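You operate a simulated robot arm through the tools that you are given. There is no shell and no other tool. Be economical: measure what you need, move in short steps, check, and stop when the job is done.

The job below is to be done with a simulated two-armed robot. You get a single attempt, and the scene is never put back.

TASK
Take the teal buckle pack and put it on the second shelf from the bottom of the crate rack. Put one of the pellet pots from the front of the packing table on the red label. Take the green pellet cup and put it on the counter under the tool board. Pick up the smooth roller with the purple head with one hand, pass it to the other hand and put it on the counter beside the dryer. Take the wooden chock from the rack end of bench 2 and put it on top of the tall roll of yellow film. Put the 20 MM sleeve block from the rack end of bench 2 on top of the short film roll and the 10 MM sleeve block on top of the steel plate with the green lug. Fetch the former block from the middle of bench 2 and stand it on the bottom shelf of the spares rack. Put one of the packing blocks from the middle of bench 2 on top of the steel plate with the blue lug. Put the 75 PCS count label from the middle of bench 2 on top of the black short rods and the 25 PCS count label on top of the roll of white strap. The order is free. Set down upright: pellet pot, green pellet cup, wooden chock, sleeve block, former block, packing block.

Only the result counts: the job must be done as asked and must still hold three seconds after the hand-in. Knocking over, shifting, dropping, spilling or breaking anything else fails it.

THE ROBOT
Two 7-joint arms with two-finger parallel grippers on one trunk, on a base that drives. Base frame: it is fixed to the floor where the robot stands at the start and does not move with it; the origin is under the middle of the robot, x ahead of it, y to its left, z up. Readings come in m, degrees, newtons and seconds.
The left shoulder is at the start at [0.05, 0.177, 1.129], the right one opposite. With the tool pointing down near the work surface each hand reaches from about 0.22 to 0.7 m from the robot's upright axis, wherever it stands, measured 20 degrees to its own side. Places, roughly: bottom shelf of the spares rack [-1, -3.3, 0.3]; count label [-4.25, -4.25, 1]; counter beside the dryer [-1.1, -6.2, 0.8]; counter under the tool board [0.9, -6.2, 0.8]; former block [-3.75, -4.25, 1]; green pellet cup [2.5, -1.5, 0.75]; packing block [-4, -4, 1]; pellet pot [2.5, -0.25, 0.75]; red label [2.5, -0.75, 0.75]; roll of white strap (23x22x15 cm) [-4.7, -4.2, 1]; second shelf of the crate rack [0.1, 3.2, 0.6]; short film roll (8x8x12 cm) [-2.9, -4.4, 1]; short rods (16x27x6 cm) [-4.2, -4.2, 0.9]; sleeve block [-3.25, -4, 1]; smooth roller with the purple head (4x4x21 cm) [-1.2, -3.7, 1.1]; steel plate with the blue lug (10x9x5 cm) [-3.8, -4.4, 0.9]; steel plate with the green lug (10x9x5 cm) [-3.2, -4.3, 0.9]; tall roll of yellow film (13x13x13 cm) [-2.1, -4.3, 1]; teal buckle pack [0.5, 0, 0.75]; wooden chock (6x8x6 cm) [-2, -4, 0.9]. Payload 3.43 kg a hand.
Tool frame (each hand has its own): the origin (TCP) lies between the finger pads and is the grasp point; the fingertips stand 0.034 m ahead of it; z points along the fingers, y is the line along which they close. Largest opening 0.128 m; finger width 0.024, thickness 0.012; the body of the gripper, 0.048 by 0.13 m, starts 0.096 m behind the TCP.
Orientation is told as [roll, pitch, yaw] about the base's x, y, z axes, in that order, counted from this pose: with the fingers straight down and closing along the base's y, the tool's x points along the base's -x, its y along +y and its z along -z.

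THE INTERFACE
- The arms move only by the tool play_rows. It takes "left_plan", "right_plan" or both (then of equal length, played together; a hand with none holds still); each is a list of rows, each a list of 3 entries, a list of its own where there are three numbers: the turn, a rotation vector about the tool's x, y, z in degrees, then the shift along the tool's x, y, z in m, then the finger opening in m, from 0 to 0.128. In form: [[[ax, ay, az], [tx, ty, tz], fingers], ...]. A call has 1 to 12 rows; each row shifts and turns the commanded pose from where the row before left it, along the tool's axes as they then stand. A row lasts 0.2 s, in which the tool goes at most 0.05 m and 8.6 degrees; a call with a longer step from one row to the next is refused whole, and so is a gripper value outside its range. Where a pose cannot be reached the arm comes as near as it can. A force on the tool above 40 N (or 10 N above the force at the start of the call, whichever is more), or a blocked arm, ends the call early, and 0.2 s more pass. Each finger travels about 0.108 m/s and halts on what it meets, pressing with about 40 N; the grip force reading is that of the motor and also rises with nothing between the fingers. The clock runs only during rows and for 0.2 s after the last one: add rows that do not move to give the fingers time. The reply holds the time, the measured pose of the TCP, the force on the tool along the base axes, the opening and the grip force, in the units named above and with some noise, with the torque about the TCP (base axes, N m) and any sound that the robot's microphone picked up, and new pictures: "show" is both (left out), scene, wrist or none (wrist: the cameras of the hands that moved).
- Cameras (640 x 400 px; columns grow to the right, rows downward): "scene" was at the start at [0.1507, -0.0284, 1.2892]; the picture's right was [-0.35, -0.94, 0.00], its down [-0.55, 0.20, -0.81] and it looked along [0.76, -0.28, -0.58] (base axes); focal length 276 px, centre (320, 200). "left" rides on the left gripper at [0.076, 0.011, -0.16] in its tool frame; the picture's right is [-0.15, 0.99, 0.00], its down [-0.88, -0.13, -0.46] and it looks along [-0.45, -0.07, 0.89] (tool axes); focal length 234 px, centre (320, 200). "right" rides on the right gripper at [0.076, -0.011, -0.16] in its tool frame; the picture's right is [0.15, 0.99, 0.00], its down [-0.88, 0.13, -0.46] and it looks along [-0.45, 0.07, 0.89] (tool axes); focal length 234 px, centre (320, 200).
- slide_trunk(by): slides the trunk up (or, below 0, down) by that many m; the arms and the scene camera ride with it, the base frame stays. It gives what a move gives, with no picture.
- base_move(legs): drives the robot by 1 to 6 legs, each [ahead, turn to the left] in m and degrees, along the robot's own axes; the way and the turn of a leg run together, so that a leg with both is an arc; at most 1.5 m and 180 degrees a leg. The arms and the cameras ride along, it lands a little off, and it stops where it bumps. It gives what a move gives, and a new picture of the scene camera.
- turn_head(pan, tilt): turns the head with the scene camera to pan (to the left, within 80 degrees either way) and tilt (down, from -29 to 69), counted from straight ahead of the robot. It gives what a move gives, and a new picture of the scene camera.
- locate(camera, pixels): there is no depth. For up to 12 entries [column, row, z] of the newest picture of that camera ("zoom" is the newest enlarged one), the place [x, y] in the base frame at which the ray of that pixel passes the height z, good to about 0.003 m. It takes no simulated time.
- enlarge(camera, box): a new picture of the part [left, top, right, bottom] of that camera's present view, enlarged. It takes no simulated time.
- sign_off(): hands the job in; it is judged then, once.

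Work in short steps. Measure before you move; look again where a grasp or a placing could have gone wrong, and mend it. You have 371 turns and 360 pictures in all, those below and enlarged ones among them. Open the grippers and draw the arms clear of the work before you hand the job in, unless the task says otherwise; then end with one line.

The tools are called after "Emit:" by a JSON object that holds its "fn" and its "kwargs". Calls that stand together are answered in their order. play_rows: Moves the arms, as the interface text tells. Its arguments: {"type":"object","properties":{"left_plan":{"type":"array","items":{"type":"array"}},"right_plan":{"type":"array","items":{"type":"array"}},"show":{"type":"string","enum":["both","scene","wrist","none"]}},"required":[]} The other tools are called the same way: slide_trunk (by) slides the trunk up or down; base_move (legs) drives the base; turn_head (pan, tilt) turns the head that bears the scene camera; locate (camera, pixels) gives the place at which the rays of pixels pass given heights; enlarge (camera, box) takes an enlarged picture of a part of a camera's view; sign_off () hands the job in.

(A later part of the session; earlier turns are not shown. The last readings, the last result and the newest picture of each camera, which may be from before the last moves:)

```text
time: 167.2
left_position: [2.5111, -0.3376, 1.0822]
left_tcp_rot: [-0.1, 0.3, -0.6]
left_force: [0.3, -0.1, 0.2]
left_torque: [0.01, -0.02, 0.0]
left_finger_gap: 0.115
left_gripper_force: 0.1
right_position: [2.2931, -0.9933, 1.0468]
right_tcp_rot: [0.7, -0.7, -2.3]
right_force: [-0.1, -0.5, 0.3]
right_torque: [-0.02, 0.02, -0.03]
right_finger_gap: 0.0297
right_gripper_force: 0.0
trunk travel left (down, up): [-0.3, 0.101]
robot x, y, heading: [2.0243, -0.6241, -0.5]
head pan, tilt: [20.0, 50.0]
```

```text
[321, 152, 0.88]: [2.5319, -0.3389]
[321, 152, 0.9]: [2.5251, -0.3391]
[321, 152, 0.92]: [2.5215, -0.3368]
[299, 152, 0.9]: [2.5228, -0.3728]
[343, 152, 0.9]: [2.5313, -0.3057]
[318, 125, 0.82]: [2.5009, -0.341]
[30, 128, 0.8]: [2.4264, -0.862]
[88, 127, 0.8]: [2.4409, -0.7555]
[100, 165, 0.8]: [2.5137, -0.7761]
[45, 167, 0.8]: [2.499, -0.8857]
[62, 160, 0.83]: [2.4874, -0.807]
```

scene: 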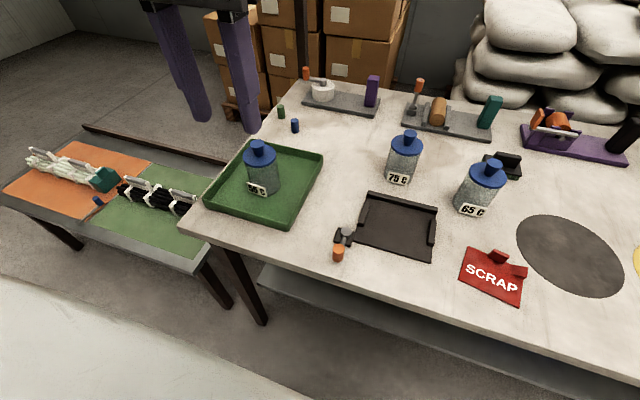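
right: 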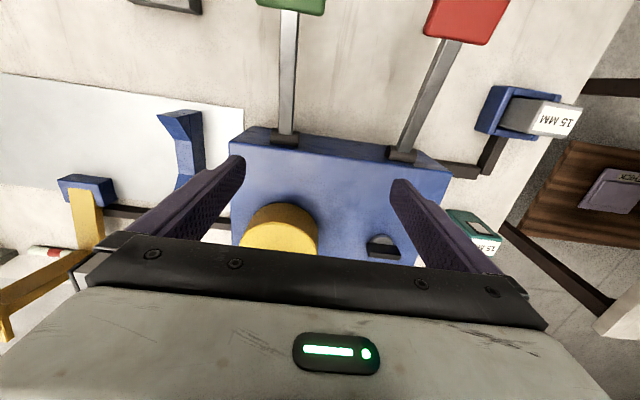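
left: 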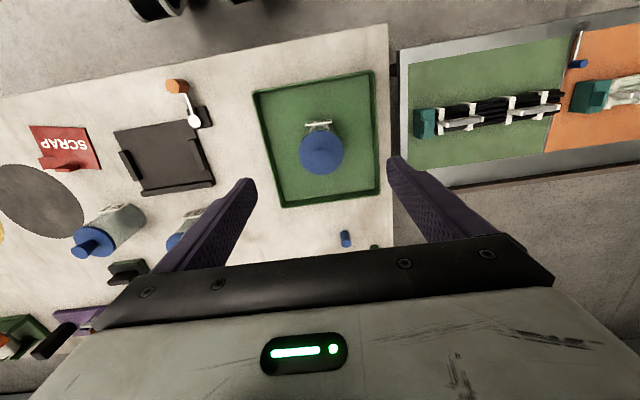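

Pot centre (2.5245,-0.3395), lid diameter 6.7 cm. Descend to z 0.86 and grip the body.

Emit:
{"fn": "play_rows", "kwargs": {"left_plan": [[[0, 0, 0], [-0.0135, -0.002, 0.03], 0.115], [[0, 0, 0], [0, 0, 0.045], 0.115], [[0, 0, 0], [0, 0, 0.045], 0.11], [[0, 0, 0], [0, 0, 0.045], 0.11], [[0, 0, 0], [0, 0, 0.035], 0.11], [[0, 0, 0], [0, 0, 0.02], 0.11], [[0, 0, 0], [0, 0, 0], 0.08], [[0, 0, 0], [0, 0, 0], 0.05], [[0, 0, 0], [0, 0, 0], 0.04]], "show": "both"}}

```text
time: 169.2
left_position: [2.5217, -0.34, 0.8624]
left_tcp_rot: [0.0, 0.3, -0.6]
left_force: [0.7, 1.0, 0.3]
left_torque: [0.14, -0.05, -0.02]
left_finger_gap: 0.0672
left_gripper_force: 39.9
right_position: [2.2924, -0.9934, 1.0473]
right_tcp_rot: [0.7, -0.7, -2.3]
right_force: [0.2, 0.1, 0.2]
right_torque: [-0.02, -0.03, -0.03]
right_finger_gap: 0.0299
right_gripper_force: 0.0
trunk travel left (down, up): [-0.3, 0.101]
robot x, y, heading: [2.0251, -0.6213, -0.4]
head pan, tilt: [20.0, 50.0]
```

scene: 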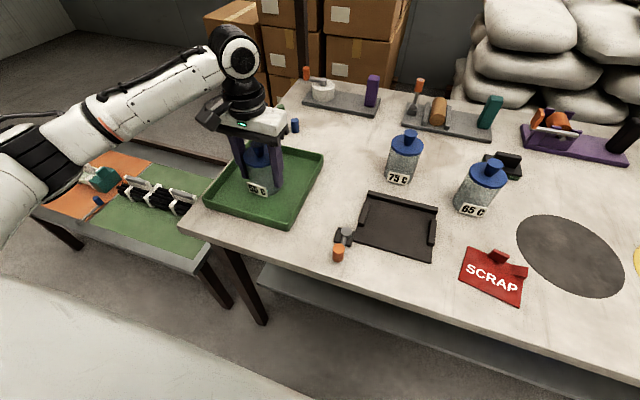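
left: 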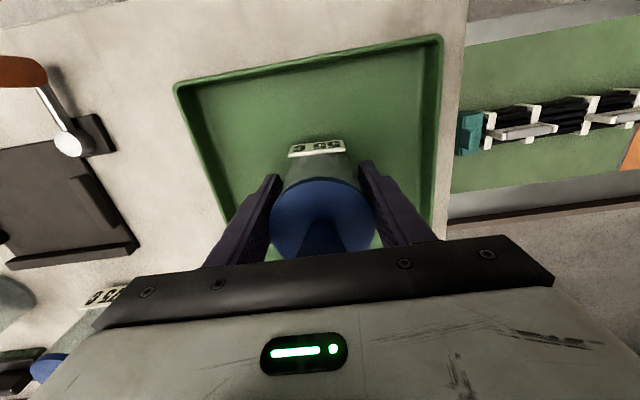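

Gripped (gap 0.067). Zoom on the label to see its raised parts before placing.

Emit:
{"fn": "enlarge", "kwargs": {"camera": "scene", "box": [440, 220, 560, 320]}}

Emit:
{"fn": "play_rows", "kwargs": {"left_plan": [[[0, 0, 0], [0, 0, -0.02], 0.04], [[0, 0, 0], [0, 0, -0.03], 0.04], [[0, 0, 0], [0, 0, -0.04], 0.04], [[0, 0, 0], [0, 0, -0.04], 0.04], [[0, 0, 0], [0, 0, -0.03], 0.04]], "show": "none"}}

```text
4.00 times, centred on (500, 270) of scene
```

zoom: 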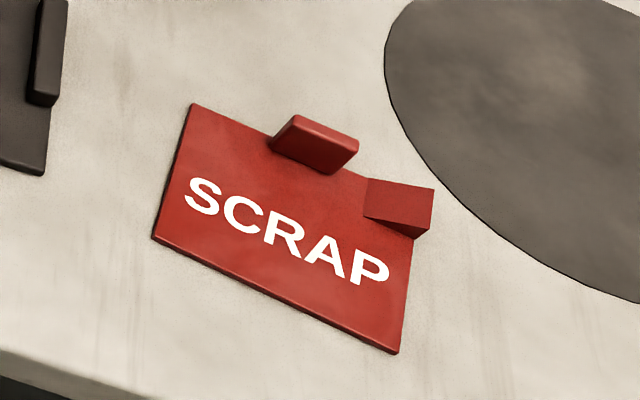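

```text
time: 170.4
left_position: [2.5242, -0.3392, 1.0227]
left_tcp_rot: [-0.1, 0.4, -0.6]
left_force: [-0.3, 0.1, -4.0]
left_torque: [-0.01, -0.01, -0.01]
left_finger_gap: 0.0672
left_gripper_force: 40.3
right_position: [2.293, -0.9928, 1.0459]
right_tcp_rot: [0.7, -0.7, -2.3]
right_force: [0.3, -0.2, 0.6]
right_torque: [0.01, 0.01, 0.0]
right_finger_gap: 0.0302
right_gripper_force: 0.0
trunk travel left (down, up): [-0.3, 0.101]
robot x, y, heading: [2.0215, -0.6283, -0.5]
head pan, tilt: [20.0, 50.0]
```

Emit:
{"fn": "locate", "kwargs": {"camera": "zoom", "pixels": [[190, 105, 0.805], [153, 236, 0.805], [397, 352, 0.805], [412, 240, 0.805], [270, 143, 0.805], [335, 173, 0.805], [363, 215, 0.805], [412, 240, 0.805]]}}

```text
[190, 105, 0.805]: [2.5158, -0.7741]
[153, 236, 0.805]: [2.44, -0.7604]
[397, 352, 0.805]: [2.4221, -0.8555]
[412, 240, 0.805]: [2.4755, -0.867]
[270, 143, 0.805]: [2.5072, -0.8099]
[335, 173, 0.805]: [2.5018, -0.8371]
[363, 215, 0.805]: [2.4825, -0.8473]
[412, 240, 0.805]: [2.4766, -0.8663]
```

Rotate yaw to -10.9 (aligned with the label) and carry the pot over the label centre (2.462,-0.808).

Emit:
{"fn": "play_rows", "kwargs": {"left_plan": [[[0, 0, 5.2], [0, 0, 0], 0.04], [[0, 0, 5.1], [0, 0, 0], 0.04], [[0, 0, 0], [-0.0028, -0.0472, 0], 0.04], [[0, 0, 0], [-0.0028, -0.0472, 0], 0.04], [[0, 0, 0], [-0.0028, -0.0472, 0], 0.04], [[0, 0, 0], [-0.0028, -0.0472, 0], 0.04], [[0, 0, 0], [-0.0028, -0.0472, 0], 0.04], [[0, 0, 0], [-0.0028, -0.0472, 0], 0.04], [[0, 0, 0], [-0.0028, -0.0472, 0], 0.04], [[0, 0, 0], [-0.0028, -0.0472, 0], 0.04], [[0, 0, 0], [-0.0028, -0.0472, 0], 0.04], [[0, 0, 0], [-0.0025, -0.0475, 0], 0.04]], "show": "scene"}}

```text
time: 173.2
left_position: [2.4923, -0.7706, 1.0314]
left_tcp_rot: [-1.5, 0.3, -6.8]
left_force: [0.2, 0.4, -3.0]
left_torque: [0.03, 0.03, 0.03]
left_finger_gap: 0.0676
left_gripper_force: 40.0
left hand out of reach, approached as far as the arm can: row 12
right_position: [2.2928, -0.9925, 1.0462]
right_tcp_rot: [0.7, -0.7, -2.3]
right_force: [0.4, 0.3, 0.0]
right_torque: [-0.01, 0.0, 0.02]
right_finger_gap: 0.0297
right_gripper_force: 0.1
trunk travel left (down, up): [-0.3, 0.101]
robot x, y, heading: [2.0258, -0.6277, -0.4]
head pan, tilt: [20.0, 50.0]
stopped in row 12 (left hand): the arm was blocked; the commanded pose is now the measured one
```

scene: 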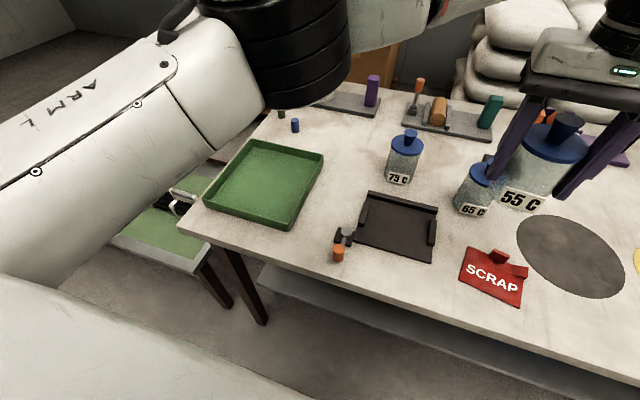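

Blocked by reach across the body. Turn the base 20° right to bring the label in front of the left arm.

Emit:
{"fn": "base_move", "kwargs": {"legs": [[0, -20]]}}

```text
time: 174.7
left_position: [2.413, -0.9223, 1.0324]
left_tcp_rot: [-1.4, 0.2, -27.0]
left_force: [-0.2, 0.7, -2.6]
left_torque: [0.02, -0.01, 0.01]
left_finger_gap: 0.0673
left_gripper_force: 40.2
right_position: [2.1502, -1.0638, 1.0466]
right_tcp_rot: [0.7, -0.7, -22.3]
right_force: [1.0, 0.1, 0.8]
right_torque: [0.0, 0.01, -0.01]
right_finger_gap: 0.0299
right_gripper_force: 0.0
trunk travel left (down, up): [-0.3, 0.101]
robot x, y, heading: [2.0246, -0.6304, -20.3]
head pan, tilt: [20.0, 50.0]
```

scene: 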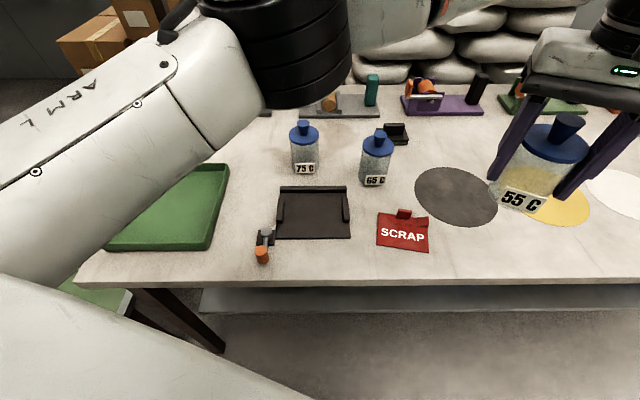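

Restore yaw -10.9 and move to the label centre; then come down to z≈0.93.

Emit:
{"fn": "play_rows", "kwargs": {"left_plan": [[[-0.7, 0, -8], [0, 0, 0], 0.04], [[-0.7, 0, -8], [0, 0, 0], 0.04], [[0, 0, 0], [-0.0088, 0.0405, 0], 0.04], [[0, 0, 0], [-0.0088, 0.0405, 0], 0.04], [[0, 0, 0], [-0.0088, 0.0405, 0], 0.04], [[0, 0, 0], [0, 0, 0.04], 0.04], [[0, 0, 0], [0, 0, 0.04], 0.04]], "show": "scene"}}

```text
time: 176.3
left_position: [2.4635, -0.8085, 0.9518]
left_tcp_rot: [-0.2, 0.3, -10.9]
left_force: [0.7, 0.0, -2.4]
left_torque: [-0.01, 0.01, -0.02]
left_finger_gap: 0.0672
left_gripper_force: 40.2
right_position: [2.1513, -1.0644, 1.0456]
right_tcp_rot: [0.7, -0.7, -22.3]
right_force: [0.6, 0.1, 0.0]
right_torque: [-0.02, 0.0, 0.04]
right_finger_gap: 0.0299
right_gripper_force: 0.0
trunk travel left (down, up): [-0.3, 0.101]
robot x, y, heading: [2.0239, -0.627, -20.4]
head pan, tilt: [20.0, 50.0]
```

scene: 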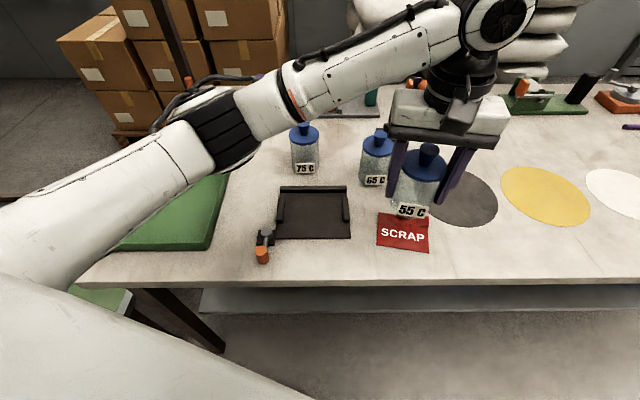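

Lower gently to the label.

Emit:
{"fn": "play_rows", "kwargs": {"left_plan": [[[0, 0, 0], [0, 0, 0.04], 0.04], [[0, 0, 0], [0, 0, 0.03], 0.04], [[0, 0, 0], [0, 0, 0.012], 0.04], [[0, 0, 0], [0, 0, 0.004], 0.04], [[0, 0, 0], [0, 0, 0.003], 0.04], [[0, 0, 0], [0, 0, 0.002], 0.04]], "show": "none"}}

Emit:
{"fn": "enlarge", "kwargs": {"camera": "scene", "box": [350, 140, 470, 270]}}

```text
time: 177.7
left_position: [2.4626, -0.8076, 0.862]
left_tcp_rot: [-0.2, 0.3, -10.8]
left_force: [-0.3, -0.2, 5.0]
left_torque: [0.1, -0.05, 0.0]
left_finger_gap: 0.0673
left_gripper_force: 40.1
right_position: [2.15, -1.0637, 1.0462]
right_tcp_rot: [0.8, -0.8, -22.3]
right_force: [-0.3, 0.2, -0.5]
right_torque: [0.01, -0.04, 0.03]
right_finger_gap: 0.0301
right_gripper_force: 0.0
trunk travel left (down, up): [-0.3, 0.101]
robot x, y, heading: [2.0219, -0.6268, -20.5]
head pan, tilt: [20.0, 50.0]
```

```text
3.08 times, centred on (410, 205) of scene
```

zoom: 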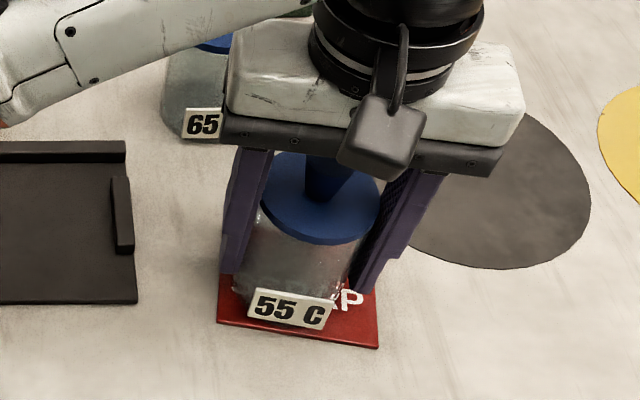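

Contact made. Open and lift straight up.

Emit:
{"fn": "play_rows", "kwargs": {"left_plan": [[[0, 0, 0], [0, 0, 0], 0.085], [[0, 0, 0], [0, 0, 0], 0.085], [[0, 0, 0], [0, 0, -0.03], 0.085], [[0, 0, 0], [0, 0, -0.04], 0.085], [[0, 0, 0], [0, 0, -0.045], 0.085], [[0, 0, 0], [0, 0, -0.045], 0.085], [[0, 0, 0], [0, 0, -0.045], 0.085], [[0, 0, 0], [0.03, 0.03, -0.02], 0.085], [[0, 0, 0], [0.03, 0.03, 0], 0.085]], "show": "scene"}}

```text
time: 179.7
left_position: [2.4154, -0.7367, 1.0862]
left_tcp_rot: [-0.1, 0.5, -10.9]
left_force: [0.2, 0.3, 0.0]
left_torque: [-0.02, 0.0, 0.02]
left_finger_gap: 0.0852
left_gripper_force: 0.1
right_position: [2.1503, -1.0627, 1.0463]
right_tcp_rot: [0.7, -0.7, -22.3]
right_force: [-0.6, 0.6, 0.1]
right_torque: [-0.04, -0.02, 0.02]
right_finger_gap: 0.03
right_gripper_force: 0.1
trunk travel left (down, up): [-0.3, 0.101]
robot x, y, heading: [2.0215, -0.6255, -20.4]
head pan, tilt: [20.0, 50.0]
```

scene: 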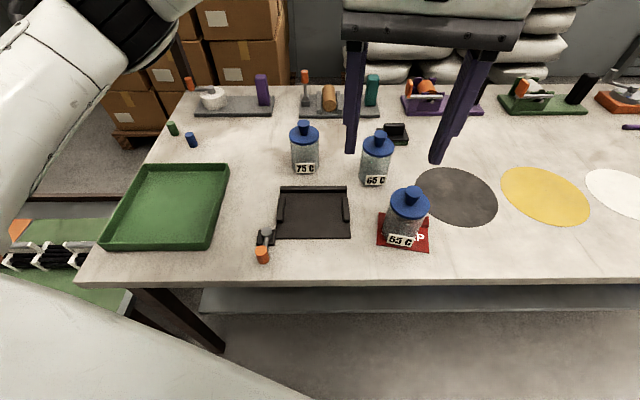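

Pot stands on the red label. Next drive along the table to y≈-1.5 to inspect the green object there.

Emit:
{"fn": "base_move", "kwargs": {"legs": [[0, -70], [0.87, 0], [0, 90]]}}

Emit:
{"fn": "turn_head", "kwargs": {"pan": 0, "tilt": 55}}

```text
time: 191.2
left_position: [2.4119, -1.48, 1.0846]
left_tcp_rot: [-0.1, 0.3, 7.7]
left_force: [0.4, -0.1, -0.5]
left_torque: [-0.02, -0.01, -0.01]
left_finger_gap: 0.085
left_gripper_force: 0.0
right_position: [2.2642, -1.8738, 1.0454]
right_tcp_rot: [0.7, -0.7, -3.7]
right_force: [-0.4, 0.3, 0.7]
right_torque: [-0.01, -0.02, 0.0]
right_finger_gap: 0.0299
right_gripper_force: 0.0
trunk travel left (down, up): [-0.3, 0.101]
robot x, y, heading: [2.0022, -1.4991, -1.8]
head pan, tilt: [20.0, 50.0]
```

scene: 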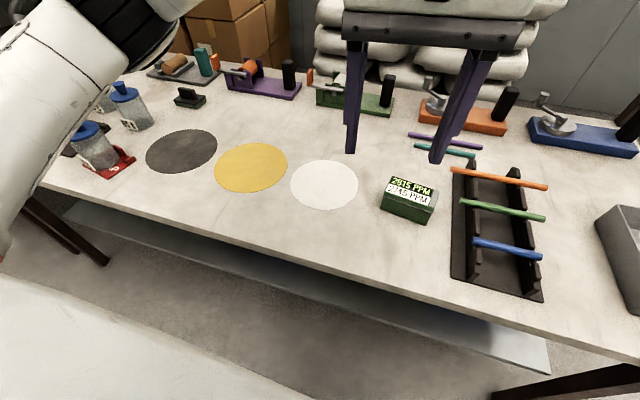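

```text
time: 192.0
left_position: [2.4109, -1.4804, 1.0868]
left_tcp_rot: [-0.1, 0.3, 7.6]
left_force: [-1.0, 0.2, 0.4]
left_torque: [0.01, -0.01, 0.0]
left_finger_gap: 0.0849
left_gripper_force: 0.1
right_position: [2.2636, -1.874, 1.0463]
right_tcp_rot: [0.8, -0.6, -3.8]
right_force: [-0.7, 0.6, -0.7]
right_torque: [-0.03, 0.0, 0.01]
right_finger_gap: 0.0302
right_gripper_force: 0.0
trunk travel left (down, up): [-0.3, 0.101]
robot x, y, heading: [1.9967, -1.4968, -1.8]
head pan, tilt: [0.0, 55.0]
```

scene: 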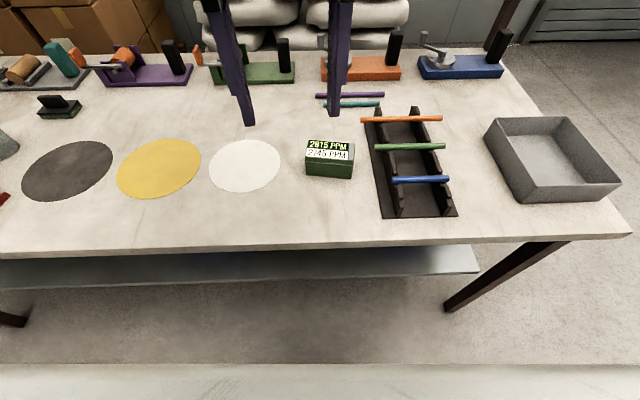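

View the green object from above with the left wrist camera.

Emit:
{"fn": "play_rows", "kwargs": {"left_plan": [[[0, 0, 0], [0, -0.02, 0], 0.085]], "show": "wrist"}}

Emit:
{"fn": "enlarge", "kwargs": {"camera": "scene", "box": [280, 120, 380, 200]}}

```text
time: 192.4
left_position: [2.4144, -1.4998, 1.0856]
left_tcp_rot: [-0.2, 0.3, 7.6]
left_force: [0.4, -0.6, -0.1]
left_torque: [0.02, -0.01, 0.01]
left_finger_gap: 0.0851
left_gripper_force: 0.2
right_position: [2.2638, -1.8738, 1.0458]
right_tcp_rot: [0.7, -0.7, -3.9]
right_force: [0.5, 0.9, 0.5]
right_torque: [0.02, 0.01, 0.02]
right_finger_gap: 0.0302
right_gripper_force: 0.1
trunk travel left (down, up): [-0.3, 0.101]
robot x, y, heading: [2.0053, -1.4975, -1.8]
head pan, tilt: [0.0, 55.0]
```

left: 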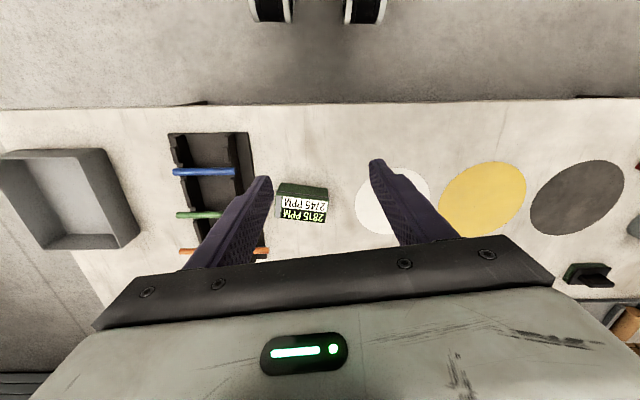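

```text
5.00 times, centred on (330, 160) of scene
```

zoom: 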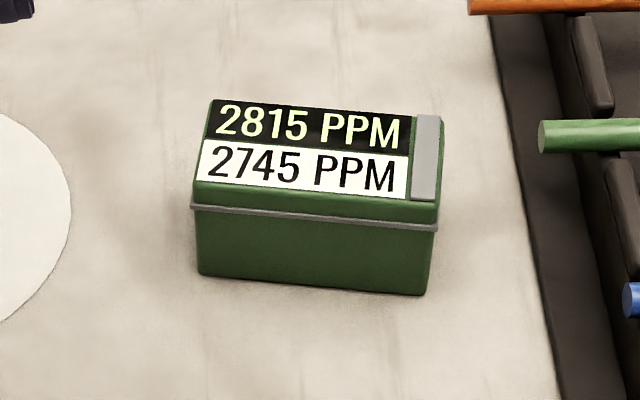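

By position this lidded green tub is the cup. Measure it in both views.

Emit:
{"fn": "locate", "kwargs": {"camera": "zoom", "pixels": [[198, 275, 0.8], [425, 295, 0.8], [305, 150, 0.84], [305, 150, 0.86], [305, 150, 0.88], [213, 102, 0.86], [440, 120, 0.86], [192, 190, 0.86], [437, 212, 0.86]]}}

Emit:
{"fn": "locate", "kwargs": {"camera": "left", "pixels": [[304, 209, 0.84], [304, 209, 0.86], [304, 209, 0.88], [281, 196, 0.86], [327, 203, 0.86], [279, 183, 0.8], [328, 187, 0.8]]}}

```text
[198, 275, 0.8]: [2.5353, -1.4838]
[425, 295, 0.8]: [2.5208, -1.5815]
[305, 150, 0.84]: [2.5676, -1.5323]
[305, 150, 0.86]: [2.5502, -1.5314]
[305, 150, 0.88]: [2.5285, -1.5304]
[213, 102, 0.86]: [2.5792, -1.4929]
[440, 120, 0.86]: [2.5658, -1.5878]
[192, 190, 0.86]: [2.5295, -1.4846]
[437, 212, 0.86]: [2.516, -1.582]
```

```text
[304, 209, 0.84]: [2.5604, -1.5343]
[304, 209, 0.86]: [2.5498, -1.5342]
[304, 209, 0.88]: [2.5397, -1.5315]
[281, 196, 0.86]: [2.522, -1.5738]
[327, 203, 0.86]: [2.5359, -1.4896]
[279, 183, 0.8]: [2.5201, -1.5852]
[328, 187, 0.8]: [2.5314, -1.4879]
```

Tub is 9.8×5 cm, centre (2.548,-1.536), yaw -8.4, top z 0.86. Move the left hand over it, fully open.

Emit:
{"fn": "play_rows", "kwargs": {"left_plan": [[[0, 0, 8], [0, 0, 0], 0.1], [[0, 0, 8], [0, 0, 0], 0.128], [[0, 0, 0], [-0.0344, -0.0041, 0.02], 0.128], [[0, 0, 0], [-0.0344, -0.0041, 0.02], 0.128], [[0, 0, 0], [-0.0344, -0.0041, 0.02], 0.128], [[0, 0, 0], [-0.0344, -0.0041, 0.02], 0.128], [[0, 0, 0], [0, 0, 0.04], 0.128]], "show": "wrist"}}

```text
time: 194.0
left_position: [2.5471, -1.5369, 0.9654]
left_tcp_rot: [-0.2, 0.3, -8.5]
left_force: [-0.1, 0.6, 0.5]
left_torque: [0.01, 0.02, 0.01]
left_finger_gap: 0.1278
left_gripper_force: 0.0
right_position: [2.2646, -1.8737, 1.0465]
right_tcp_rot: [0.7, -0.7, -3.8]
right_force: [0.1, 0.3, 1.0]
right_torque: [-0.04, -0.02, 0.04]
right_finger_gap: 0.0299
right_gripper_force: 0.0
trunk travel left (down, up): [-0.3, 0.101]
robot x, y, heading: [2.0033, -1.4987, -1.9]
head pan, tilt: [0.0, 55.0]
```

left: 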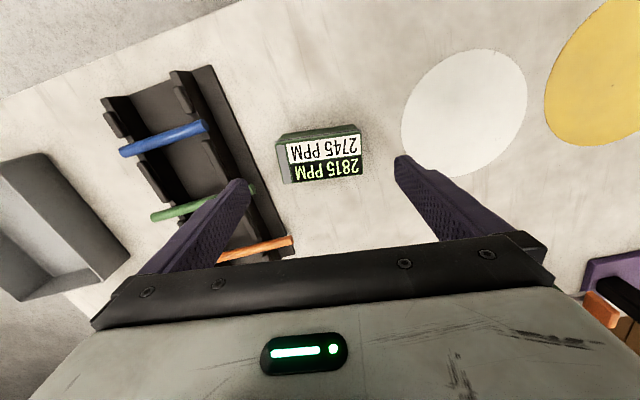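

Check clearance of the finger to the rod rack.

Emit:
{"fn": "locate", "kwargs": {"camera": "left", "pixels": [[213, 66, 0.8], [292, 255, 0.8], [257, 188, 0.83], [292, 238, 0.84], [278, 143, 0.85], [361, 128, 0.85], [364, 175, 0.86], [283, 184, 0.86]]}}

```text
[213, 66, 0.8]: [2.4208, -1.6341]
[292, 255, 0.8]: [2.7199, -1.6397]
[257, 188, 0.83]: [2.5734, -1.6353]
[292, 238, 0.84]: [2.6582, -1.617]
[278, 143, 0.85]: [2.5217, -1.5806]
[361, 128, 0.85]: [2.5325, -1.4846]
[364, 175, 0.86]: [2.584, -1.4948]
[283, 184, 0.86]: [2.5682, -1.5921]
```

Clear by 2.5 cm. Descend to z 0.842 and close.

Emit:
{"fn": "play_rows", "kwargs": {"left_plan": [[[0, 0, 0], [-0.003, 0, 0.045], 0.128], [[0, 0, 0], [0, 0, 0.045], 0.128], [[0, 0, 0], [0, 0, 0.033], 0.128], [[0, 0, 0], [0, 0, 0], 0.1], [[0, 0, 0], [0, 0, 0], 0.07], [[0, 0, 0], [0, 0, 0], 0.07], [[0, 0, 0], [0, 0, -0.03], 0.07], [[0, 0, 0], [0, 0, -0.03], 0.07], [[0, 0, 0], [0, 0, -0.04], 0.07]], "show": "both"}}

```text
time: 196.0
left_position: [2.5485, -1.5374, 0.9429]
left_tcp_rot: [-0.1, 0.4, -8.4]
left_force: [-0.8, -0.3, -3.0]
left_torque: [0.01, 0.04, 0.0]
left_finger_gap: 0.0994
left_gripper_force: 40.2
right_position: [2.2635, -1.8733, 1.0465]
right_tcp_rot: [0.8, -0.7, -3.8]
right_force: [-0.7, -0.6, 0.1]
right_torque: [-0.01, 0.0, -0.01]
right_finger_gap: 0.0303
right_gripper_force: 0.0
trunk travel left (down, up): [-0.3, 0.101]
robot x, y, heading: [2.0017, -1.5043, -1.8]
head pan, tilt: [0.0, 55.0]
```

scene: 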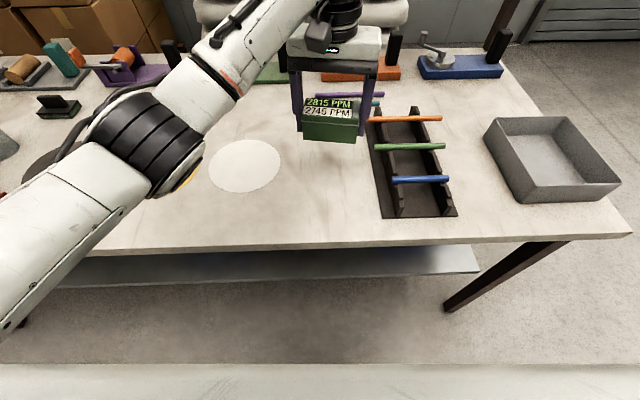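
left: 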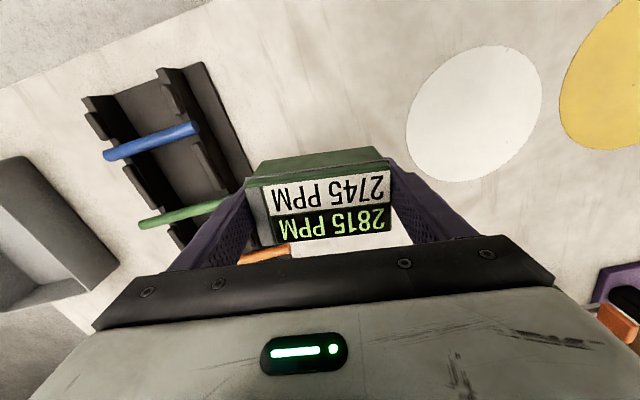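

Lifted. Retract up and back toward the robot.

Emit:
{"fn": "play_rows", "kwargs": {"left_plan": [[[0, 0, 0], [0.03, 0.02, -0.03], 0.07], [[0, 0, 0], [0.03, 0.02, -0.03], 0.07], [[0, 0, 0], [0.03, 0.02, -0.03], 0.07], [[0, 0, 0], [0.03, 0.02, -0.03], 0.07], [[0, 0, 0], [0.03, 0.03, -0.02], 0.07], [[0, 0, 0], [0.03, 0.03, 0], 0.07]], "show": "none"}}

Emit:
{"fn": "turn_head", "kwargs": {"pan": -70, "tilt": 20}}

```text
time: 197.4
left_position: [2.3933, -1.37, 1.0831]
left_tcp_rot: [-0.2, 0.3, -8.4]
left_force: [0.6, -0.1, -2.3]
left_torque: [-0.01, 0.01, 0.01]
left_finger_gap: 0.0999
left_gripper_force: 40.1
right_position: [2.2633, -1.8716, 1.0468]
right_tcp_rot: [0.7, -0.8, -3.7]
right_force: [-0.7, 0.2, -0.5]
right_torque: [-0.04, -0.03, 0.01]
right_finger_gap: 0.03
right_gripper_force: 0.1
trunk travel left (down, up): [-0.3, 0.101]
robot x, y, heading: [2.0062, -1.4997, -1.9]
head pan, tilt: [0.0, 55.0]
```

```text
time: 198.8
left_position: [2.3925, -1.3717, 1.0829]
left_tcp_rot: [-0.2, 0.2, -8.4]
left_force: [-0.3, -0.7, -2.4]
left_torque: [-0.01, 0.0, 0.03]
left_finger_gap: 0.0996
left_gripper_force: 39.9
right_position: [2.2648, -1.8735, 1.0467]
right_tcp_rot: [0.7, -0.6, -3.8]
right_force: [0.1, 0.0, 0.2]
right_torque: [0.05, -0.02, 0.01]
right_finger_gap: 0.0303
right_gripper_force: 0.1
trunk travel left (down, up): [-0.3, 0.101]
robot x, y, heading: [2.0028, -1.5017, -2.0]
head pan, tilt: [-70.0, 20.0]
```

scene: 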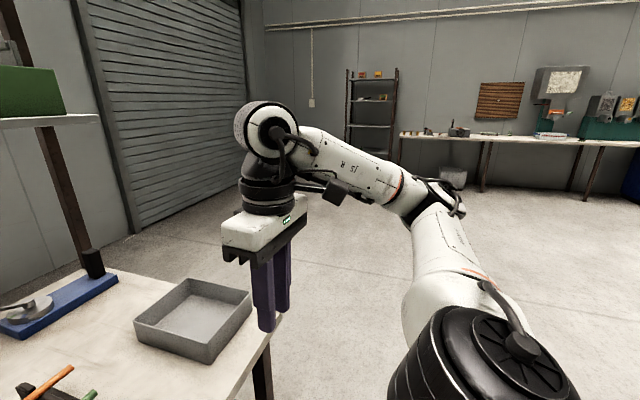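

Drive toward the counter under the pegboard (tool board).

Emit:
{"fn": "base_move", "kwargs": {"legs": [[0, -103], [1.5, 0], [1.5, 0], [0.4, 0], [0, 15]]}}

Emit:
{"fn": "turn_head", "kwargs": {"pan": 0, "tilt": 25}}

```text
time: 220.7
left_position: [1.2642, -5.1942, 1.0827]
left_tcp_rot: [-0.1, 0.4, -97.0]
left_force: [0.2, -1.0, -3.1]
left_torque: [0.01, 0.0, -0.05]
left_finger_gap: 0.0995
left_gripper_force: 39.8
right_position: [0.7586, -5.0773, 1.047]
right_tcp_rot: [0.7, -0.6, -92.4]
right_force: [0.7, -0.5, 0.4]
right_torque: [0.06, 0.03, -0.03]
right_finger_gap: 0.03
right_gripper_force: 0.0
trunk travel left (down, up): [-0.3, 0.101]
robot x, y, heading: [1.1262, -4.8088, -90.5]
head pan, tilt: [-70.0, 20.0]
```

scene: 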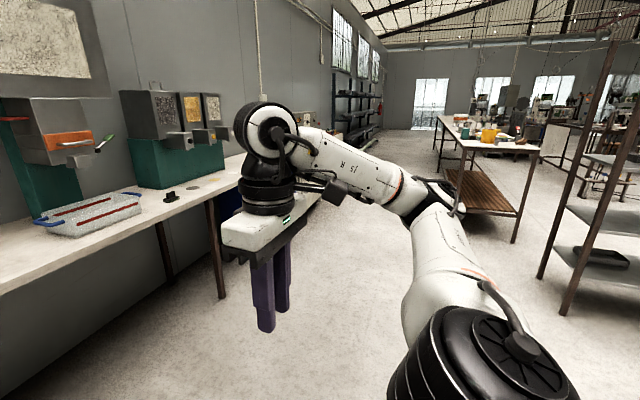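

```text
time: 222.1
left_position: [1.2629, -5.1939, 1.0832]
left_tcp_rot: [-0.1, 0.3, -96.9]
left_force: [-0.7, 0.3, -3.4]
left_torque: [0.04, 0.05, 0.01]
left_finger_gap: 0.0996
left_gripper_force: 39.7
right_position: [0.7587, -5.0783, 1.0469]
right_tcp_rot: [0.8, -0.9, -92.4]
right_force: [-0.6, -0.1, 0.3]
right_torque: [0.02, 0.01, 0.03]
right_finger_gap: 0.03
right_gripper_force: 0.0
trunk travel left (down, up): [-0.3, 0.101]
robot x, y, heading: [1.1243, -4.8051, -90.3]
head pan, tilt: [0.0, 25.0]
```

scene: 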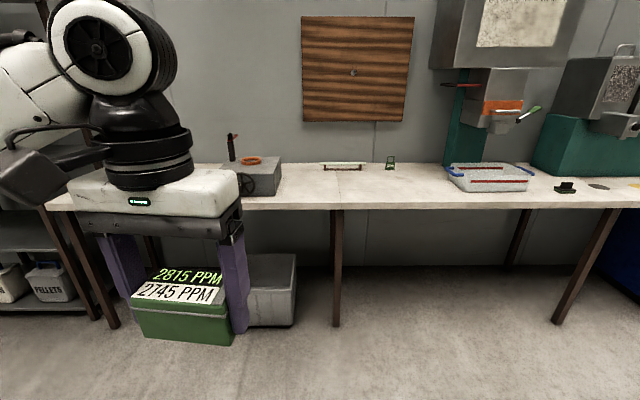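

Locate counter edge and enlarge the free area under the tool board.

Emit:
{"fn": "enlarge", "kwargs": {"camera": "scene", "box": [280, 140, 480, 220]}}

Emit:
{"fn": "locate", "kwargs": {"camera": "scene", "pixels": [[340, 203, 0.8], [440, 203, 0.8], [345, 168, 0.8], [390, 168, 0.8], [340, 188, 0.8], [400, 188, 0.8], [308, 60, 1.5], [282, 190, 0.8], [450, 185, 0.8], [337, 325, 0]]}}

```text
3.20 times, centred on (380, 180) of scene
```

zoom: 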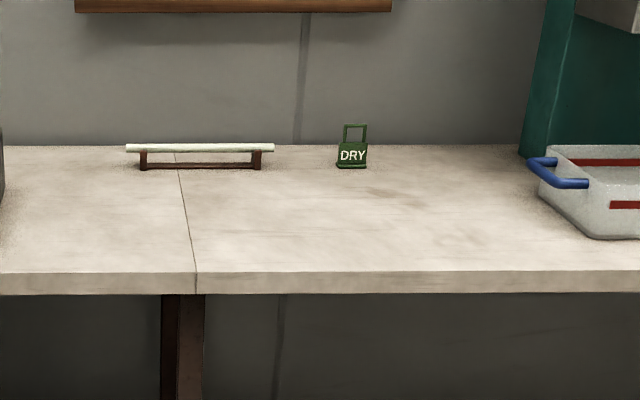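

```text
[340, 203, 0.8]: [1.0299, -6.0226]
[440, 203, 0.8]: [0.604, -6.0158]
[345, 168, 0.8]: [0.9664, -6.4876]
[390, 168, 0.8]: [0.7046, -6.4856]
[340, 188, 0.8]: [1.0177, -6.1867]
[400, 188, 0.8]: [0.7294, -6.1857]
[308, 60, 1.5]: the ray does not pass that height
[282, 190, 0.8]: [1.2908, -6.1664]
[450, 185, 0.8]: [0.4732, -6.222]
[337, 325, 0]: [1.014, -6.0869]
```

Drive to (0.82,-5.65) facing the counter.

Emit:
{"fn": "base_move", "kwargs": {"legs": [[0, -19.5], [0.89, 0], [0, 19.5]]}}

Emit:
{"fn": "turn_head", "kwargs": {"pan": 0, "tilt": 45}}

```text
time: 228.9
left_position: [0.9566, -6.0228, 1.0824]
left_tcp_rot: [-0.2, 0.3, -97.2]
left_force: [0.6, -0.5, -2.8]
left_torque: [-0.01, -0.01, -0.02]
left_finger_gap: 0.0998
left_gripper_force: 39.8
right_position: [0.4515, -5.9034, 1.0465]
right_tcp_rot: [0.7, -0.8, -92.7]
right_force: [0.4, 0.0, -0.8]
right_torque: [-0.01, -0.02, 0.03]
right_finger_gap: 0.03
right_gripper_force: 0.1
trunk travel left (down, up): [-0.3, 0.101]
robot x, y, heading: [0.8172, -5.6334, -90.6]
head pan, tilt: [0.0, 25.0]
```

scene: 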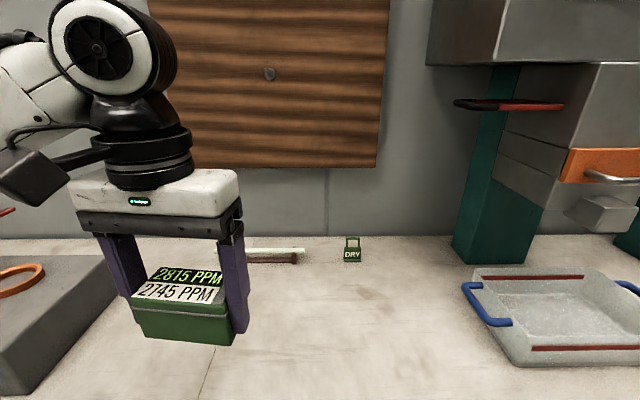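

```text
time: 229.7
left_position: [0.9557, -6.0226, 1.0842]
left_tcp_rot: [-0.2, 0.3, -97.3]
left_force: [0.5, 0.1, -3.0]
left_torque: [0.03, 0.01, 0.0]
left_finger_gap: 0.0996
left_gripper_force: 39.9
right_position: [0.4509, -5.9031, 1.0466]
right_tcp_rot: [0.7, -0.8, -92.7]
right_force: [0.1, 0.3, -0.6]
right_torque: [0.01, -0.02, 0.01]
right_finger_gap: 0.0299
right_gripper_force: 0.1
trunk travel left (down, up): [-0.3, 0.101]
robot x, y, heading: [0.8185, -5.6331, -90.9]
head pan, tilt: [0.0, 45.0]
```

scene: 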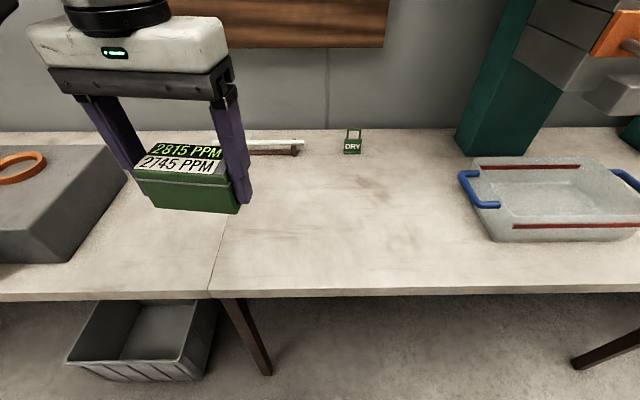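

Move to (0.88,-6.20) and go down to just above the counter.

Emit:
{"fn": "play_rows", "kwargs": {"left_plan": [[[0, 0, 0], [-0.0466, -0.0132, 0], 0.07], [[0, 0, 0], [-0.0466, -0.0132, 0], 0.07], [[0, 0, 0], [-0.0466, -0.0132, 0], 0.07], [[0, 0, 0], [-0.0466, -0.0132, 0], 0.07], [[0, 0, 0], [0, 0, 0.045], 0.07], [[0, 0, 0], [0, 0, 0.045], 0.07], [[0, 0, 0], [0, 0, 0.045], 0.07], [[0, 0, 0], [0, 0, 0.045], 0.07], [[0, 0, 0], [0, 0, 0.035], 0.07]], "show": "scene"}}

```text
time: 231.7
left_position: [0.8786, -6.1999, 0.8655]
left_tcp_rot: [-0.2, 0.3, -97.3]
left_force: [0.1, -0.2, -3.3]
left_torque: [0.05, -0.01, 0.01]
left_finger_gap: 0.0997
left_gripper_force: 40.4
right_position: [0.4511, -5.904, 1.0467]
right_tcp_rot: [0.7, -0.8, -92.7]
right_force: [0.3, -0.1, 0.0]
right_torque: [0.0, -0.01, 0.0]
right_finger_gap: 0.0303
right_gripper_force: 0.1
trunk travel left (down, up): [-0.3, 0.101]
robot x, y, heading: [0.8229, -5.6368, -90.9]
head pan, tilt: [0.0, 45.0]
```

scene: 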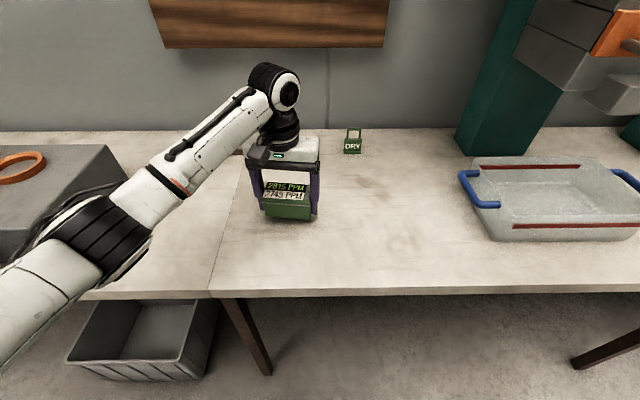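

Feel for the counter, then release.

Emit:
{"fn": "play_rows", "kwargs": {"left_plan": [[[0, 0, 0], [0, 0, 0.014], 0.07], [[0, 0, 0], [0, 0, 0.005], 0.07], [[0, 0, 0], [0, 0, 0.003], 0.07], [[0, 0, 0], [0, 0, 0.003], 0.07], [[0, 0, 0], [0, 0, 0.002], 0.07]], "show": "none"}}

```text
time: 232.9
left_position: [0.879, -6.1993, 0.8398]
left_tcp_rot: [-0.2, 0.2, -97.4]
left_force: [0.9, 0.1, 0.4]
left_torque: [0.05, -0.26, -0.02]
left_finger_gap: 0.0997
left_gripper_force: 39.7
right_position: [0.4513, -5.9033, 1.0468]
right_tcp_rot: [0.7, -0.8, -92.7]
right_force: [0.1, 1.1, 0.0]
right_torque: [-0.01, -0.02, 0.03]
right_finger_gap: 0.0302
right_gripper_force: 0.0
trunk travel left (down, up): [-0.3, 0.101]
robot x, y, heading: [0.8224, -5.6344, -90.9]
head pan, tilt: [0.0, 45.0]
```

Contact. Press 2 mm more, open and lift.

Emit:
{"fn": "play_rows", "kwargs": {"left_plan": [[[0, 0, 0], [0, 0, 0.002], 0.07], [[0, 0, 0], [0, 0, 0], 0.128], [[0, 0, 0], [0, 0, 0], 0.128], [[0, 0, 0], [0, 0, -0.03], 0.128], [[0, 0, 0], [0, 0, -0.045], 0.128], [[0, 0, 0], [0, 0, -0.045], 0.128], [[0, 0, 0], [0, 0, -0.045], 0.128], [[0, 0, 0], [0.03, 0.01, -0.03], 0.128], [[0, 0, 0], [0.04, 0.02, 0], 0.1], [[0, 0, 0], [0.04, 0.02, 0], 0.06], [[0, 0, 0], [0.04, 0.02, 0], 0.06]], "show": "scene"}}

```text
time: 235.3
left_position: [0.9691, -6.059, 1.032]
left_tcp_rot: [-0.3, 0.3, -97.3]
left_force: [-0.5, 0.0, -0.9]
left_torque: [0.05, 0.03, -0.05]
left_finger_gap: 0.0601
left_gripper_force: 0.1
right_position: [0.453, -5.904, 1.0484]
right_tcp_rot: [0.8, -0.8, -92.8]
right_force: [-0.4, -0.4, 0.0]
right_torque: [-0.01, 0.01, -0.01]
right_finger_gap: 0.0302
right_gripper_force: 0.0
trunk travel left (down, up): [-0.3, 0.101]
robot x, y, heading: [0.8176, -5.6323, -90.8]
head pan, tilt: [0.0, 45.0]
```

scene: 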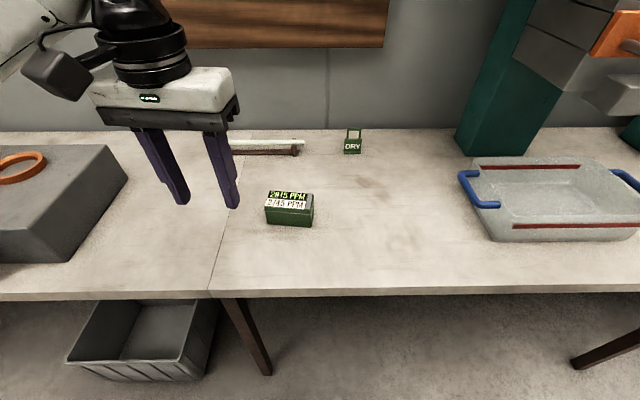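

Cup placed. Next the roller: back off, drive west and look at (-1.2,-3.7).

Emit:
{"fn": "base_move", "kwargs": {"legs": [[-0.6, 0], [0, -90], [1.0, 0], [0, -45]]}}

Emit:
{"fn": "turn_head", "kwargs": {"pan": 0, "tilt": 15}}

```text
time: 249.4
left_position: [-0.572, -4.8259, 1.033]
left_tcp_rot: [-0.2, 0.4, 128.3]
left_force: [0.6, 0.3, 0.7]
left_torque: [0.01, -0.02, -0.03]
left_finger_gap: 0.0599
left_gripper_force: 0.1
right_position: [-0.0965, -4.5649, 1.0469]
right_tcp_rot: [0.7, -0.8, 132.8]
right_force: [-1.0, 1.0, 0.1]
right_torque: [0.02, 0.01, -0.01]
right_finger_gap: 0.0299
right_gripper_force: 0.0
trunk travel left (down, up): [-0.3, 0.101]
robot x, y, heading: [-0.1631, -5.0104, 135.0]
head pan, tilt: [0.0, 45.0]
```

scene: 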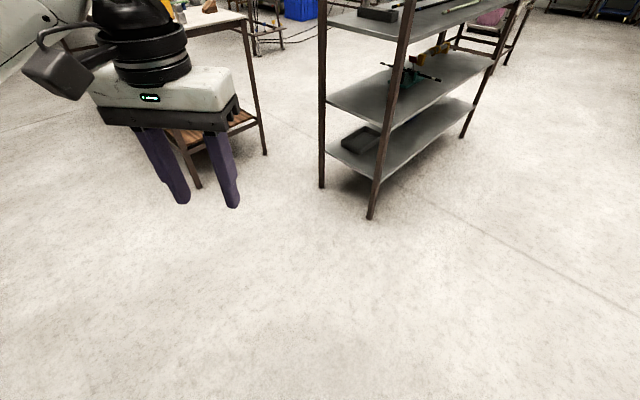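

```text
time: 250.3
left_position: [-0.5713, -4.8249, 1.0328]
left_tcp_rot: [-0.2, 0.4, 128.2]
left_force: [0.1, -1.0, 0.0]
left_torque: [0.03, -0.02, 0.0]
left_finger_gap: 0.0599
left_gripper_force: 0.1
right_position: [-0.0959, -4.5652, 1.0467]
right_tcp_rot: [0.7, -0.8, 132.8]
right_force: [0.1, -0.1, 0.0]
right_torque: [-0.01, 0.0, -0.02]
right_finger_gap: 0.0302
right_gripper_force: 0.1
trunk travel left (down, up): [-0.3, 0.101]
robot x, y, heading: [-0.166, -5.0161, 134.6]
head pan, tilt: [0.0, 15.0]
```

scene: 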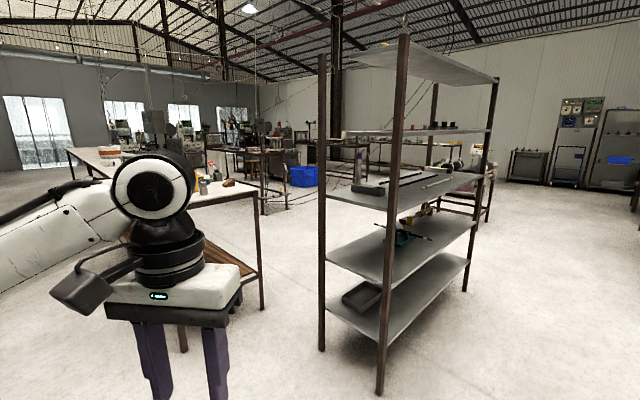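

Enlarge the spares rack.

Emit:
{"fn": "enlarge", "kwargs": {"camera": "scene", "box": [310, 100, 510, 240]}}

Emit:
{"fn": "locate", "kwargs": {"camera": "scene", "pixels": [[322, 350, 0], [380, 393, 0], [466, 290, 0]]}}

```text
2.86 times, centred on (410, 170) of scene
```

zoom: 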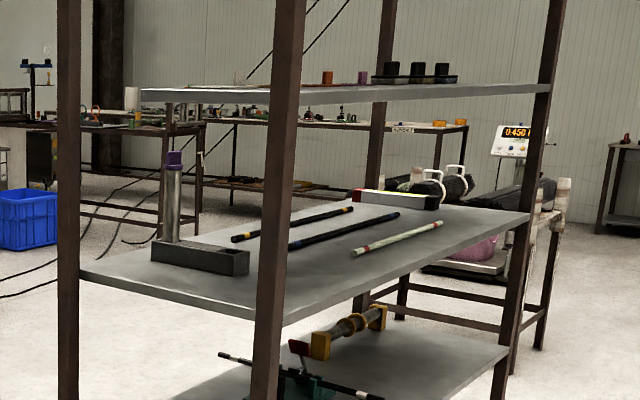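

```text
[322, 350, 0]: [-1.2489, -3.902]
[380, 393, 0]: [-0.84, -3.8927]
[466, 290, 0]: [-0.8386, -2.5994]
```

The roller stands in a block at the near end of the third shelf. Measure shelf heights and bench corner.

Emit:
{"fn": "locate", "kwargs": {"camera": "zoom", "pixels": [[270, 322, 1.0], [270, 322, 0.95], [270, 322, 0.9], [290, 88, 1.4], [290, 88, 1.35], [80, 275, 0.95], [160, 262, 0.95], [248, 275, 0.95], [173, 240, 1.0], [174, 155, 1.15]]}}

Emit:
{"fn": "locate", "kwargs": {"camera": "scene", "pixels": [[262, 309, 0], [250, 190, 0.9], [250, 190, 0.8], [185, 352, 0]]}}

```text
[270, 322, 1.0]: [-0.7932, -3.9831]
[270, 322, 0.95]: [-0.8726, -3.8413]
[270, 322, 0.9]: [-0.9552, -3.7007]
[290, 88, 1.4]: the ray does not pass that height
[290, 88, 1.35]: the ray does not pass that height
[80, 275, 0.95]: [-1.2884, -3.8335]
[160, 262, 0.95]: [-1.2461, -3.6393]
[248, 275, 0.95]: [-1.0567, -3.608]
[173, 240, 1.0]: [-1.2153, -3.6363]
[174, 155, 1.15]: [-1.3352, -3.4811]
```

```text
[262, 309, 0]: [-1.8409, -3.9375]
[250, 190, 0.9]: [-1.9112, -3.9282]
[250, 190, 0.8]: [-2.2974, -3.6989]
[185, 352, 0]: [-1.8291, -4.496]
```

Roller ≈(-1.21,-3.63), shelf 3 top ≈0.965, shelf 4 ≈1.27. I approach the rack's end from the south-east at heading ~115.

Emit:
{"fn": "base_move", "kwargs": {"legs": [[0, -5], [0.68, 0], [0, -14.5]]}}

Emit:
{"fn": "turn_head", "kwargs": {"pan": 0, "tilt": 20}}

```text
time: 255.4
left_position: [-0.9176, -4.1711, 1.0339]
left_tcp_rot: [-0.2, 0.4, 108.5]
left_force: [-0.1, -0.5, -0.5]
left_torque: [0.02, 0.02, -0.02]
left_finger_gap: 0.0597
left_gripper_force: 0.0
right_position: [-0.3843, -4.0871, 1.046]
right_tcp_rot: [0.8, -0.7, 113.0]
right_force: [0.3, 0.0, -0.9]
right_torque: [0.0, 0.02, 0.02]
right_finger_gap: 0.0301
right_gripper_force: 0.1
trunk travel left (down, up): [-0.3, 0.101]
robot x, y, heading: [-0.6012, -4.4849, 114.8]
head pan, tilt: [0.0, 15.0]
```

scene: 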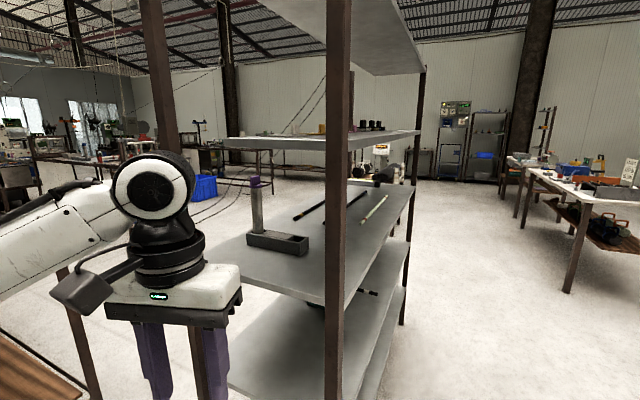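

```text
time: 256.1
left_position: [-0.9169, -4.1708, 1.033]
left_tcp_rot: [-0.1, 0.4, 108.6]
left_force: [-0.3, -0.8, 0.2]
left_torque: [0.0, 0.0, 0.01]
left_finger_gap: 0.06
left_gripper_force: 0.1
right_position: [-0.3826, -4.0876, 1.0447]
right_tcp_rot: [0.7, -0.8, 113.0]
right_force: [-0.1, -0.4, 0.0]
right_torque: [0.02, -0.03, 0.03]
right_finger_gap: 0.0297
right_gripper_force: 0.1
trunk travel left (down, up): [-0.3, 0.101]
robot x, y, heading: [-0.6017, -4.4883, 114.9]
head pan, tilt: [0.0, 20.0]
```

scene: 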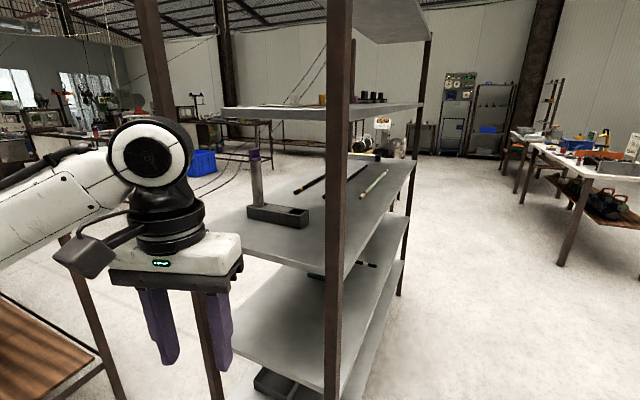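

Zoom on the roller and holder.

Emit:
{"fn": "enlarge", "kwargs": {"camera": "scene", "box": [210, 90, 340, 240]}}

Emit:
{"fn": "locate", "kwargs": {"camera": "scene", "pixels": [[245, 220, 0.965], [307, 227, 0.965], [257, 205, 1.0], [253, 150, 1.12], [253, 150, 1.15], [253, 150, 1.18], [325, 395, 0], [330, 275, 0.965]]}}

```text
2.67 times, centred on (275, 165) of scene
```

zoom: 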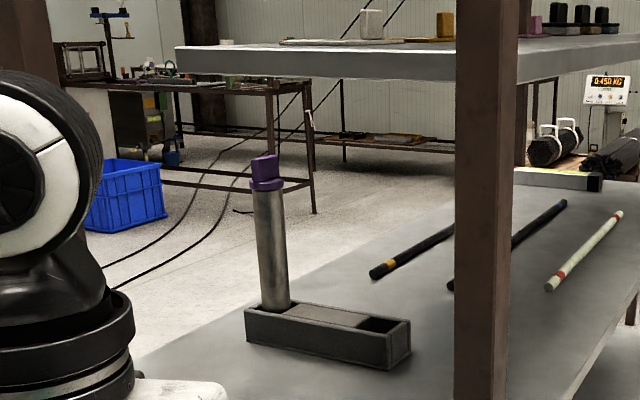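

```text
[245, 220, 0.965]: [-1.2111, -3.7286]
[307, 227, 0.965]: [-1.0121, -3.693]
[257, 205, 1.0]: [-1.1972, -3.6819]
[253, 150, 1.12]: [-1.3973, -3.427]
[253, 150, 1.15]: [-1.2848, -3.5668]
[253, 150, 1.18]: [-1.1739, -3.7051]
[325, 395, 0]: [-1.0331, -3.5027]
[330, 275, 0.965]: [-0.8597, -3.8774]
```

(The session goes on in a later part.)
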